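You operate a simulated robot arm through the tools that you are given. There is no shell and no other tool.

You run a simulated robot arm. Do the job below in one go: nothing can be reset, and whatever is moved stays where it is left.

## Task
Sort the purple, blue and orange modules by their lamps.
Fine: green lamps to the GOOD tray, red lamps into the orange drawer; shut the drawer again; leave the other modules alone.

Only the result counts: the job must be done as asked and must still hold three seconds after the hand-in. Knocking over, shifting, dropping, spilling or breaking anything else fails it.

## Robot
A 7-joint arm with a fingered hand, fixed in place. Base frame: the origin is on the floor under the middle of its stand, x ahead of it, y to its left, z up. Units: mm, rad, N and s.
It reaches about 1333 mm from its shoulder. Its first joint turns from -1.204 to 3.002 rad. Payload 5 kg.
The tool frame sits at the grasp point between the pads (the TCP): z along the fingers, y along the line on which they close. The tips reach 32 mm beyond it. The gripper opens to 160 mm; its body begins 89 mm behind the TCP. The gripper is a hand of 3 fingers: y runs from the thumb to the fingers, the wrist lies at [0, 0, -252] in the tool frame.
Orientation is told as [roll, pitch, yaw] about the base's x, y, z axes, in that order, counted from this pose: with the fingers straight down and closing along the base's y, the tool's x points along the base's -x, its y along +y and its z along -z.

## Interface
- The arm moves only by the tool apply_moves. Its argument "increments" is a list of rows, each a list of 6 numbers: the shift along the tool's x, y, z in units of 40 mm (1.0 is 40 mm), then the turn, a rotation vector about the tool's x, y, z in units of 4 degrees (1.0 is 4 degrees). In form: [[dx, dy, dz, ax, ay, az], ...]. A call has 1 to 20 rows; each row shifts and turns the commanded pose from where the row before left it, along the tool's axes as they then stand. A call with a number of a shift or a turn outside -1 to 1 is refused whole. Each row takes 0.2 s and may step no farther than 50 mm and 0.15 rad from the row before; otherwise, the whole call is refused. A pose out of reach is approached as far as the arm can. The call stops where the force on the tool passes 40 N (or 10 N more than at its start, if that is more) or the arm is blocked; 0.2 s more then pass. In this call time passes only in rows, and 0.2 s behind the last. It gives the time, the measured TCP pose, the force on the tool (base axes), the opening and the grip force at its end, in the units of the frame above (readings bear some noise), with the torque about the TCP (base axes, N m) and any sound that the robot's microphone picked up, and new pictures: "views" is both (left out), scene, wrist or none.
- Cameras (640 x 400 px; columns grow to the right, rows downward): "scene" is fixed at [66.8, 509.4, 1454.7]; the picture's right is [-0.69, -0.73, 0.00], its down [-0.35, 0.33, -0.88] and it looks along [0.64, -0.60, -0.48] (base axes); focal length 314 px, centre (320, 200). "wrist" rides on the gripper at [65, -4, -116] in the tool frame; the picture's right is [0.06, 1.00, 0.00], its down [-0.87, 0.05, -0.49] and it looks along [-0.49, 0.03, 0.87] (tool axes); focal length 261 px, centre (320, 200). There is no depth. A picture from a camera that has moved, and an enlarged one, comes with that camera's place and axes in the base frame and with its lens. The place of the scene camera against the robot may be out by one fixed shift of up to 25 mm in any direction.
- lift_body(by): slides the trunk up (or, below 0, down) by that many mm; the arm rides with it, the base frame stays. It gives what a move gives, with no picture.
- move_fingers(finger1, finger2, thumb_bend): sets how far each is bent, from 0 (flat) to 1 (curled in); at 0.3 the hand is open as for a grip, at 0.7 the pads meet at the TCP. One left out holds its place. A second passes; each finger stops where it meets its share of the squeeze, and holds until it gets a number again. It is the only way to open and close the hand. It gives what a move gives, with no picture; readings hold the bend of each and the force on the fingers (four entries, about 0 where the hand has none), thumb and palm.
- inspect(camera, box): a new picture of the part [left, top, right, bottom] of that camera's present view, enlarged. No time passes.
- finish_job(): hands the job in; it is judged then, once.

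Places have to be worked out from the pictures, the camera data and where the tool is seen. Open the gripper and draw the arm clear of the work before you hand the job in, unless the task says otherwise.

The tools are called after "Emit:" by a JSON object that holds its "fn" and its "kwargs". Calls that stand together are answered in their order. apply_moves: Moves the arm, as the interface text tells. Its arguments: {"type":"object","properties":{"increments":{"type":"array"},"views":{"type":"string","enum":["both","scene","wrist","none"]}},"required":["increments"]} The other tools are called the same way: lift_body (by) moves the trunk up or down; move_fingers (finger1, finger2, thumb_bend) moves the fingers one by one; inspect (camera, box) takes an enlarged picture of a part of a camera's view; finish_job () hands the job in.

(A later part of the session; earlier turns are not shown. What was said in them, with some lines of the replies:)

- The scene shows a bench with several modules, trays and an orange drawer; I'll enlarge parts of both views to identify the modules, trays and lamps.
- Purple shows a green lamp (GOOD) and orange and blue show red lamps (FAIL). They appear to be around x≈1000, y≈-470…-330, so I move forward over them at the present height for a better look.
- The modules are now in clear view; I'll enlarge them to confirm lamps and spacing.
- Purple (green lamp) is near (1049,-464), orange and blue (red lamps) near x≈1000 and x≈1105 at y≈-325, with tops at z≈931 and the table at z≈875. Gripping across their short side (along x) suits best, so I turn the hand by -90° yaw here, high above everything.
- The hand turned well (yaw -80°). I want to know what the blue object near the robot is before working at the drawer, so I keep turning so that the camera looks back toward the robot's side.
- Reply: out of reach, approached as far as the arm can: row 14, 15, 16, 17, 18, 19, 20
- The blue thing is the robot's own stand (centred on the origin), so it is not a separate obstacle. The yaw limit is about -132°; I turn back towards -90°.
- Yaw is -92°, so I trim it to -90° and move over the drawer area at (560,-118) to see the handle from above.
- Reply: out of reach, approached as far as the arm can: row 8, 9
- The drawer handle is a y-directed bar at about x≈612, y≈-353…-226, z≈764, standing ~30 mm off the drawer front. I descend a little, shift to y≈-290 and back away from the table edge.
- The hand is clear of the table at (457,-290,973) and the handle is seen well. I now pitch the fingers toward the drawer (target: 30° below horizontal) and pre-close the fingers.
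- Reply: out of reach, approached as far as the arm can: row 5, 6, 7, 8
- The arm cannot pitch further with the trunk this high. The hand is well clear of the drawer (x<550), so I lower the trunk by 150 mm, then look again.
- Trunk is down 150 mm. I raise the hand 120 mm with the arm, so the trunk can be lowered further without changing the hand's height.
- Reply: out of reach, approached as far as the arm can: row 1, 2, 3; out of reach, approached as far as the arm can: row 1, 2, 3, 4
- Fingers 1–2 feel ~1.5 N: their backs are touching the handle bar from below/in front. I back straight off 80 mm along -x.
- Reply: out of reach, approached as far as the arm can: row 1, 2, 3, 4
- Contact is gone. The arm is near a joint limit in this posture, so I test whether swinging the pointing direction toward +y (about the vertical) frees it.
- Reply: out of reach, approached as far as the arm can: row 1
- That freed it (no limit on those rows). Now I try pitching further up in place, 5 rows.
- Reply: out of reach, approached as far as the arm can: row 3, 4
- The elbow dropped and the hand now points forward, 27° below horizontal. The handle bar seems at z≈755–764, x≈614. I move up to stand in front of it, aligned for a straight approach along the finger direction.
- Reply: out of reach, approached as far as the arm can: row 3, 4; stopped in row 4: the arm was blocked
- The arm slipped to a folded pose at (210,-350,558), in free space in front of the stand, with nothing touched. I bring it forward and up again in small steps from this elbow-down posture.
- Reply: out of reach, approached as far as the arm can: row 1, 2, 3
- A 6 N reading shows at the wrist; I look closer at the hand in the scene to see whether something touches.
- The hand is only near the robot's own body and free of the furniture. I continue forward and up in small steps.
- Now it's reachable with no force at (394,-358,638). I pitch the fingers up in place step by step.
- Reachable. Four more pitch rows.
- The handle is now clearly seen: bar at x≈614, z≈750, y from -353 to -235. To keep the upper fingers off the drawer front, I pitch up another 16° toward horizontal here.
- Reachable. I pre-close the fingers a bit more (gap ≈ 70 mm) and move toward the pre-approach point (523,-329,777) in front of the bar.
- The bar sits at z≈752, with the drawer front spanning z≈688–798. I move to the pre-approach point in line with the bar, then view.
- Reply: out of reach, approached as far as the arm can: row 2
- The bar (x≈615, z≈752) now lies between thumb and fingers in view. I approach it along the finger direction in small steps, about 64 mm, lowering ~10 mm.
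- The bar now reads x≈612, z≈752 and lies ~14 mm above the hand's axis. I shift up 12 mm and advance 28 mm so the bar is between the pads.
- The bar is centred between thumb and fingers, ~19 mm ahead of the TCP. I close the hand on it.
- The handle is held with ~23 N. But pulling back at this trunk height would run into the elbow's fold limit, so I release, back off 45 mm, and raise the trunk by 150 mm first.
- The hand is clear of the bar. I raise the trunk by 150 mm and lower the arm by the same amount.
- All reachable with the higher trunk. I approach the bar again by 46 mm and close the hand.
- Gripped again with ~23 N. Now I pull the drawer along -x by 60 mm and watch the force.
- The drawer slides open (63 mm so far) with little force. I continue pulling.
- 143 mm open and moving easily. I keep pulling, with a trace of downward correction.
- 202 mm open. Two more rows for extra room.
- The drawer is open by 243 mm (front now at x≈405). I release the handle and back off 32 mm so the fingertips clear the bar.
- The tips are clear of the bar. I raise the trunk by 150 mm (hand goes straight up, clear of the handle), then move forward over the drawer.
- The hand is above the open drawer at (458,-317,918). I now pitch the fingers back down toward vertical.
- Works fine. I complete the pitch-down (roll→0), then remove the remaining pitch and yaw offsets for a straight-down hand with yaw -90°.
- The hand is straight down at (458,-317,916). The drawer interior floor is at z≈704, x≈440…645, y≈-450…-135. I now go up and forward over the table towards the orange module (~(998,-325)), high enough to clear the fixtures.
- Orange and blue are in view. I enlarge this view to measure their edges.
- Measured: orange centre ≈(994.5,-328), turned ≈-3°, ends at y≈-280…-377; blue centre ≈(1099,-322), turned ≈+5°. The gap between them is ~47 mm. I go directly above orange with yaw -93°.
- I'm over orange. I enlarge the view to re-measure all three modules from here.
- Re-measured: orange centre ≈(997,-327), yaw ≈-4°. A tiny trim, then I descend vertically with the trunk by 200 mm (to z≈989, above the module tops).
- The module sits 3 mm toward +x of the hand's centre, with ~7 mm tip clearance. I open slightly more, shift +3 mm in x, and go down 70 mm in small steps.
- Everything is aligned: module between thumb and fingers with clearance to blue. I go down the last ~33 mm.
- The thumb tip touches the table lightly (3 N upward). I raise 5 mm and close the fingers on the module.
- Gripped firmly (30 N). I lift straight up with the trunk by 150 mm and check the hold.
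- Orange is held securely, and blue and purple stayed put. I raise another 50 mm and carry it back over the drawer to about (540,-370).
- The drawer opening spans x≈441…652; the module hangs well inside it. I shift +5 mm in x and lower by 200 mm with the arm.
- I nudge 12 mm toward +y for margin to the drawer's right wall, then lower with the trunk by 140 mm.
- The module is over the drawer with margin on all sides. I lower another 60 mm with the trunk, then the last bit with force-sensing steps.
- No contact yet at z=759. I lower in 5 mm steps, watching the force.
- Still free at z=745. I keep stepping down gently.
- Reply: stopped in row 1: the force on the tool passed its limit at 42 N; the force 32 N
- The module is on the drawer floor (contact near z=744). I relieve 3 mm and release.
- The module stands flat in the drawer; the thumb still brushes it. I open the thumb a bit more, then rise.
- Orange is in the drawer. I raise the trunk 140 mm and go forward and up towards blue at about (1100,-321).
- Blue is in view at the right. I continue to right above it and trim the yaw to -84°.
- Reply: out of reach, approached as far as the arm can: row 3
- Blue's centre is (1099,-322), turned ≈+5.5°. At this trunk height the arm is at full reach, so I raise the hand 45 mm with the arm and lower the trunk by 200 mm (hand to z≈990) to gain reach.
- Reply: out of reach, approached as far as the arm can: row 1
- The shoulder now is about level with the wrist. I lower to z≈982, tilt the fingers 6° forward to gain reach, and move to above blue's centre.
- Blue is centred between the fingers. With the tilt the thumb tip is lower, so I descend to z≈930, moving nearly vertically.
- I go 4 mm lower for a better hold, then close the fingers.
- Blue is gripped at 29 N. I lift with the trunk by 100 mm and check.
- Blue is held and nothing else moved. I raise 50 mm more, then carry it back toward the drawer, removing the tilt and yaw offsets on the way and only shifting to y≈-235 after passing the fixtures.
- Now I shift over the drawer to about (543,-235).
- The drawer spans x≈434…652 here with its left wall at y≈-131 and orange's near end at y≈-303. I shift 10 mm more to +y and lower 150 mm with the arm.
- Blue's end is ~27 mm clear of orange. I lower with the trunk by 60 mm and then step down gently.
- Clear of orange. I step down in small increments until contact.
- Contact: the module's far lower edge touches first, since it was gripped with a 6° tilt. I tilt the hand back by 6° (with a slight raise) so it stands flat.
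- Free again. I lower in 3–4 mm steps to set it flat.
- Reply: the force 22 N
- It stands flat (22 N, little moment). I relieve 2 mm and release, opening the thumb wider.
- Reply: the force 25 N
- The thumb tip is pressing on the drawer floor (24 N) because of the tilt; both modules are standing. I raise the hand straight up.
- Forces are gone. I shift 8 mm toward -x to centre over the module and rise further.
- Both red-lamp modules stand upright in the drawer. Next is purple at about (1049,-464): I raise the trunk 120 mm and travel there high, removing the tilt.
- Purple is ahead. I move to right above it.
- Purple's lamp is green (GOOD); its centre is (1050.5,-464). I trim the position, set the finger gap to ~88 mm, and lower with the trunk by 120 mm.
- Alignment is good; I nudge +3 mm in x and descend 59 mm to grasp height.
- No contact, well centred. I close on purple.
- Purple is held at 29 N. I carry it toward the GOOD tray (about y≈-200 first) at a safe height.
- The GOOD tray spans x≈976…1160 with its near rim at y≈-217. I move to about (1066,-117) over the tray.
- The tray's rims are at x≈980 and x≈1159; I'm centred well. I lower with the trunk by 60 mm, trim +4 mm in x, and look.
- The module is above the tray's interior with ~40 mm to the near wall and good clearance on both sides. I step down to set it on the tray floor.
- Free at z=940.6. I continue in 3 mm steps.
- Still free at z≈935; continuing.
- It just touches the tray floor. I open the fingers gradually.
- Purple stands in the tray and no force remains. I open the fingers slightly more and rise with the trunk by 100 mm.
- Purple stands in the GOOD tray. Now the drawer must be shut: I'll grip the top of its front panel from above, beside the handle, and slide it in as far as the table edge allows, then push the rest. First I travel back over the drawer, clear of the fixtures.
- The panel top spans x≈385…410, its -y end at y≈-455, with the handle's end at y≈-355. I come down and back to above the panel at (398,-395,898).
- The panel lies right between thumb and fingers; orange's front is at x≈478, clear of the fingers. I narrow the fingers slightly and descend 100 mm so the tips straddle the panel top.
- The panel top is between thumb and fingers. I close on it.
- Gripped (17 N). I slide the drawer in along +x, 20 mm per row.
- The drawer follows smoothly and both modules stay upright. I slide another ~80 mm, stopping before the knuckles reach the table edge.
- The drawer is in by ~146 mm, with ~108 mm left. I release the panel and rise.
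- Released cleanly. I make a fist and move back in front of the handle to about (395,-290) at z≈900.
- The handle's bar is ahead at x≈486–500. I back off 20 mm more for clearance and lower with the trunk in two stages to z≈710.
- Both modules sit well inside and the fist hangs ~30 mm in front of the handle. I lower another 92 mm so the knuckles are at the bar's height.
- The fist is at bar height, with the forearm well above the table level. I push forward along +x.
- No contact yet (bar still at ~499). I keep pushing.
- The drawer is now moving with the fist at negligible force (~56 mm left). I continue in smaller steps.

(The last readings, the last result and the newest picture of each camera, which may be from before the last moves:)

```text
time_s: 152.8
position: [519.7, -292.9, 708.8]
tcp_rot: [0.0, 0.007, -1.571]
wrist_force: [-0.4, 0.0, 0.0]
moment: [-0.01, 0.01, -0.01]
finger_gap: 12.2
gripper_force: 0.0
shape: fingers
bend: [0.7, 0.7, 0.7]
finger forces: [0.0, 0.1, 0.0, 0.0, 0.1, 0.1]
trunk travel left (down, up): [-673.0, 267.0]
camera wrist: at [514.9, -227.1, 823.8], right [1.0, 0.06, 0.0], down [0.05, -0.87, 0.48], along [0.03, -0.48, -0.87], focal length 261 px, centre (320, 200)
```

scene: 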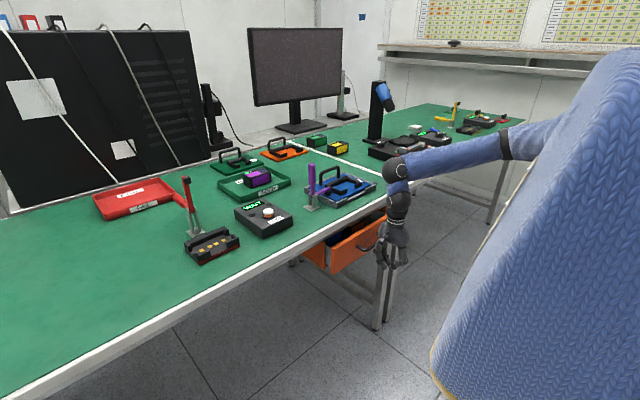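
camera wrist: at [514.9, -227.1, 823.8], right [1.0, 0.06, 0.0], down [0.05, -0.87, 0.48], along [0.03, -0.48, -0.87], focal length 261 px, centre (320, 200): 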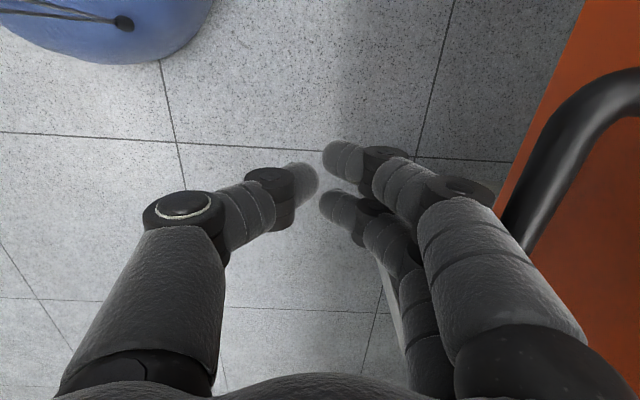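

Nearly shut. I go on in 8–10 mm steps until it stops.

Emit:
{"fn": "apply_moves", "kwargs": {"increments": [[0, 0.25, 0, 0, 0, 0], [0, 0.2, 0, 0, 0, 0]], "views": "scene"}}

Emit:
{"fn": "inspect", "kwargs": {"camera": "scene", "box": [280, 180, 440, 290]}}

```text
time_s: 153.4
position: [536.7, -292.4, 709.3]
tcp_rot: [0.001, 0.007, -1.57]
wrist_force: [-0.6, 0.5, 0.0]
moment: [0.01, 0.0, -0.01]
finger_gap: 12.0
gripper_force: 0.3
shape: fingers
bend: [0.7, 0.7, 0.7]
finger forces: [0.2, 0.1, 0.0, 0.0, 0.0, 0.1]
trunk travel left (down, up): [-673.0, 267.0]
```

scene: 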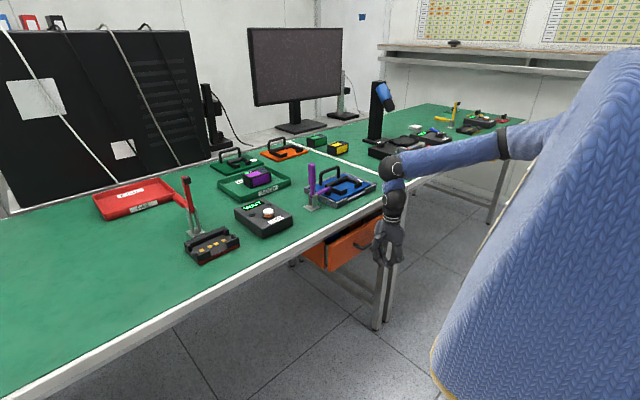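

```text
3.64 times, centred on (360, 235) of scene
camera zoom: at [66.8, 509.4, 1454.7], right [-0.69, -0.73, 0.0], down [-0.35, 0.33, -0.88], along [0.64, -0.6, -0.48], focal length 1142 px, centre (174, 73)
```

zoom: 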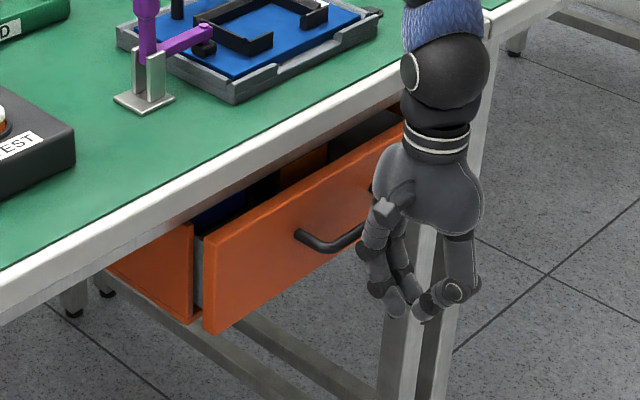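

Compared with the starting picture, the drawer is still ~15 mm out. I push on in 6 mm steps.

Emit:
{"fn": "apply_moves", "kwargs": {"increments": [[0, 0.15, 0, 0, 0, 0], [0, 0.15, 0, 0, 0, 0]], "views": "none"}}

Emit:
{"fn": "inspect", "kwargs": {"camera": "scene", "box": [280, 190, 430, 290]}}

```text
time_s: 154.0
position: [549.2, -294.5, 708.8]
tcp_rot: [-0.001, 0.007, -1.572]
wrist_force: [0.1, -0.4, 0.1]
moment: [0.02, -0.03, 0.0]
finger_gap: 12.5
gripper_force: 0.1
shape: fingers
bend: [0.7, 0.7, 0.7]
finger forces: [0.0, 0.0, 0.1, 0.0, 0.1, 0.0]
trunk travel left (down, up): [-673.0, 267.0]
```

```text
4.00 times, centred on (355, 240) of scene
camera zoom: at [66.8, 509.4, 1454.7], right [-0.69, -0.73, 0.0], down [-0.35, 0.33, -0.88], along [0.64, -0.6, -0.48], focal length 1256 px, centre (180, 40)
```

zoom: 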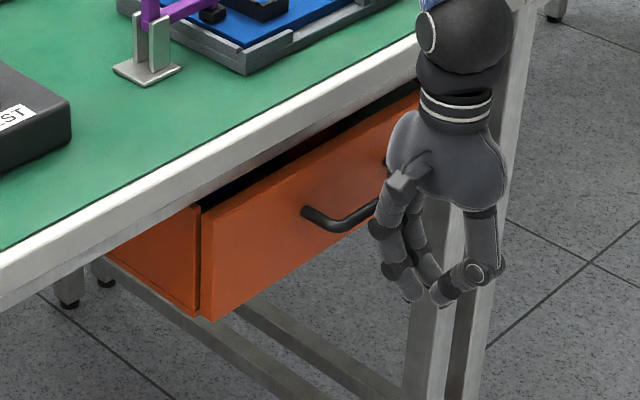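

The drawer front now looks the same as at the start. I give one more gentle nudge to be sure it is against its stop.

Emit:
{"fn": "apply_moves", "kwargs": {"increments": [[0, 0.08, 0, 0, 0, 0]], "views": "none"}}

Emit:
{"fn": "apply_moves", "kwargs": {"increments": [[0, 0.08, 0, 0, 0, 0]], "views": "none"}}

```text
time_s: 154.4
position: [551.2, -292.2, 708.7]
tcp_rot: [0.0, 0.008, -1.571]
wrist_force: [-8.1, 0.6, 1.0]
moment: [0.05, -0.38, -0.03]
finger_gap: 10.8
gripper_force: 3.8
shape: fingers
bend: [0.7, 0.7, 0.7]
finger forces: [4.6, 3.2, 0.0, 0.0, 0.0, 0.0]
trunk travel left (down, up): [-673.0, 267.0]
```

```text
time_s: 154.8
position: [552.6, -293.4, 710.0]
tcp_rot: [-0.002, 0.007, -1.571]
wrist_force: [-25.8, -2.6, 0.3]
moment: [0.15, -1.13, -0.1]
finger_gap: 7.6
gripper_force: 12.2
shape: fingers
bend: [0.7, 0.7, 0.7]
finger forces: [13.6, 12.0, 0.0, 0.0, 0.1, 0.0]
trunk travel left (down, up): [-673.0, 267.0]
```

The push now meets a firm stop (26 N): the drawer is shut. I back straight off 100 mm.

Emit:
{"fn": "apply_moves", "kwargs": {"increments": [[0, -0.2, 0, 0, 0, 0], [0, -0.5, 0, 0, 0, 0], [0, -0.8, 0, 0, 0, 0], [0, -0.9, 0, 0, 0, 0]], "views": "both"}}

Emit:
{"fn": "inspect", "kwargs": {"camera": "scene", "box": [280, 190, 430, 290]}}

```text
time_s: 155.8
position: [458.3, -292.3, 711.4]
tcp_rot: [0.001, 0.01, -1.572]
wrist_force: [-0.4, 0.3, -0.1]
moment: [0.01, 0.03, 0.0]
finger_gap: 12.2
gripper_force: 0.0
shape: fingers
bend: [0.7, 0.7, 0.7]
finger forces: [0.0, 0.1, 0.0, 0.0, 0.1, 0.0]
trunk travel left (down, up): [-673.0, 267.0]
camera wrist: at [453.7, -228.1, 827.3], right [1.0, 0.06, 0.0], down [0.05, -0.87, 0.48], along [0.03, -0.48, -0.87], focal length 261 px, centre (320, 200)
```

scene: 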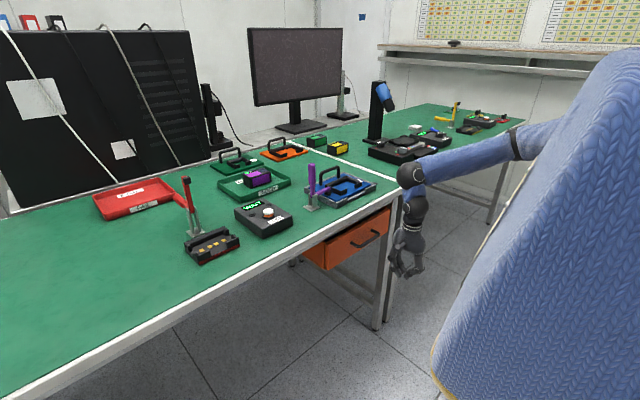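
wrist: 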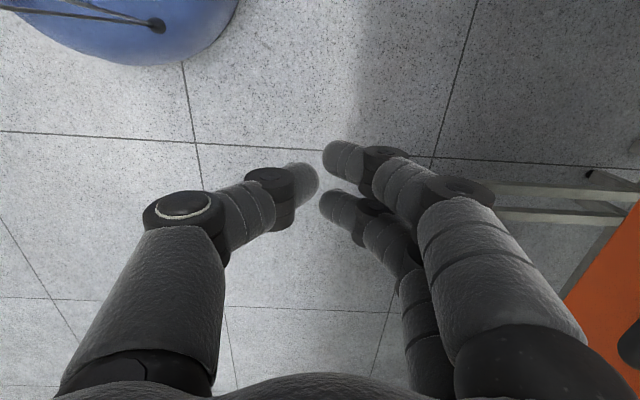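

```text
4.00 times, centred on (355, 240) of scene
camera zoom: at [66.8, 509.4, 1454.7], right [-0.69, -0.73, 0.0], down [-0.35, 0.33, -0.88], along [0.64, -0.6, -0.48], focal length 1256 px, centre (180, 40)
```

zoom: 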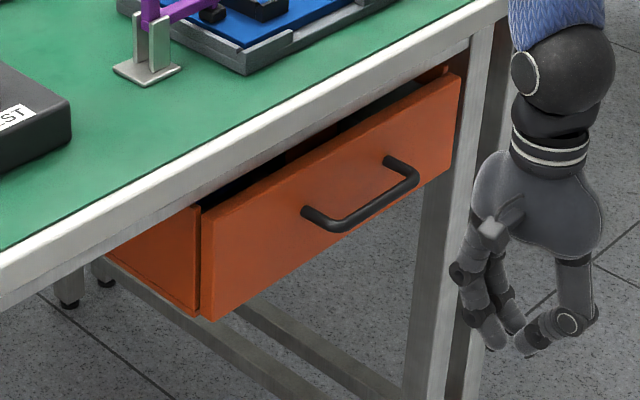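

The drawer is shut exactly as at the start. I open the hand and raise the trunk to draw the arm clear.

Emit:
{"fn": "move_fingers", "kwargs": {"finger1": 0.3, "finger2": 0.3, "thumb_bend": 0.3}}

Emit:
{"fn": "lift_body", "kwargs": {"by": 260}}

Emit:
{"fn": "apply_moves", "kwargs": {"increments": [[0, 0, -0.5, 0, 0, 0], [0, 0, -0.5, 0, 0, 0]], "views": "both"}}

Emit:
{"fn": "inspect", "kwargs": {"camera": "scene", "box": [180, 120, 400, 260]}}

```text
time_s: 156.8
position: [459.3, -292.4, 709.9]
tcp_rot: [0.0, 0.008, -1.571]
wrist_force: [0.2, 0.2, 0.1]
moment: [0.02, 0.02, -0.01]
finger_gap: 167.6
gripper_force: 0.1
shape: fingers
bend: [0.3, 0.3, 0.3]
finger forces: [0.1, 0.1, 0.0, 0.1, 0.0, 0.0]
trunk travel left (down, up): [-673.0, 267.0]
```

```text
time_s: 159.4
position: [459.0, -293.9, 970.2]
tcp_rot: [-0.001, 0.008, -1.572]
wrist_force: [0.2, -0.5, -0.1]
moment: [0.01, -0.03, 0.0]
finger_gap: 167.3
gripper_force: 0.0
shape: fingers
bend: [0.3, 0.3, 0.3]
finger forces: [0.1, 0.0, 0.0, 0.0, 0.0, 0.0]
trunk travel left (down, up): [-933.0, 7.0]
```

```text
time_s: 160.0
position: [461.2, -293.7, 1010.6]
tcp_rot: [0.001, 0.005, -1.571]
wrist_force: [-0.3, -0.1, 0.5]
moment: [0.0, 0.02, 0.02]
finger_gap: 167.9
gripper_force: 0.1
shape: fingers
bend: [0.3, 0.3, 0.3]
finger forces: [0.1, 0.1, 0.0, 0.1, 0.1, 0.0]
trunk travel left (down, up): [-933.0, 7.0]
camera wrist: at [455.1, -229.3, 1126.7], right [1.0, 0.06, 0.0], down [0.05, -0.87, 0.49], along [0.03, -0.48, -0.87], focal length 261 px, centre (320, 200)
```

scene: 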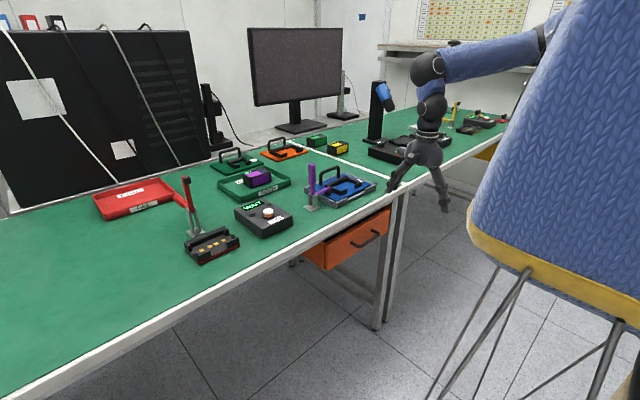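
wrist: 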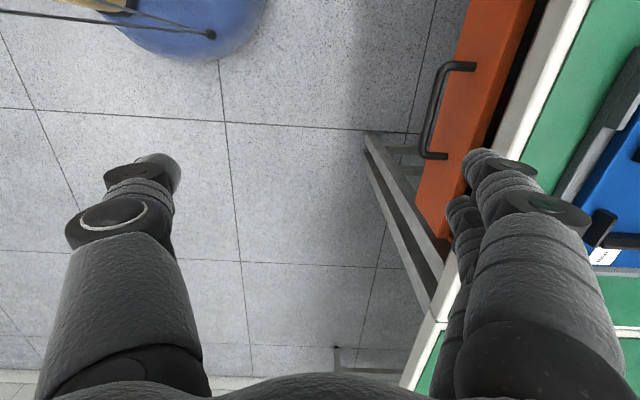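

```text
2.86 times, centred on (290, 190) of scene
camera zoom: at [66.8, 509.4, 1454.7], right [-0.69, -0.73, 0.0], down [-0.35, 0.33, -0.88], along [0.64, -0.6, -0.48], focal length 897 px, centre (406, 229)
```

zoom: 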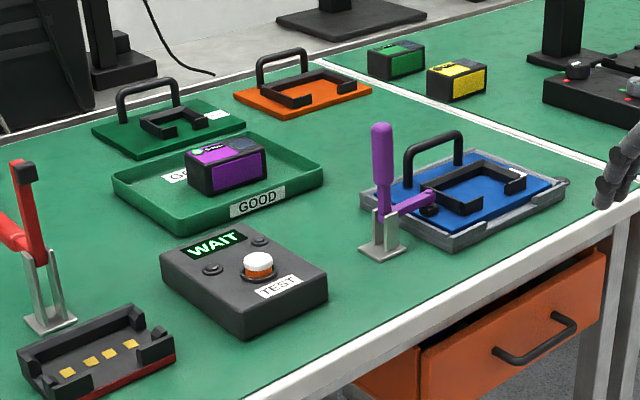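

Everything matches the starting picture. Purple (green lamp) stands in the GOOD tray, orange and blue (red lamps) are in the shut drawer, and the other modules and fixtures are unmoved. The hand is open and clear, so I hand the job in.

Emit:
{"fn": "finish_job", "kwargs": {}}

```text
The job is handed in.
```

The job is done and handed in; I haven't seen the verdict.

- **Purple module:** its lamp was green, so it is standing in the GOOD tray.
- **Orange and blue modules:** their lamps were red, so both are standing upright in the orange drawer.
- **Drawer:** pushed in until it met a firm stop (26 N). It looks the same as it did at the start.
- **Everything else:** the yellow and green modules, trays and fixtures look unmoved compared with the first picture.

Two unplanned contacts happened along the way. While I was lining up on the drawer, the backs of two fingers brushed its handle lightly (about 1.5 N). The arm also once folded back in front of its own stand. Neither moved anything on the bench.

The hand is open and the arm is drawn clear of the bench.
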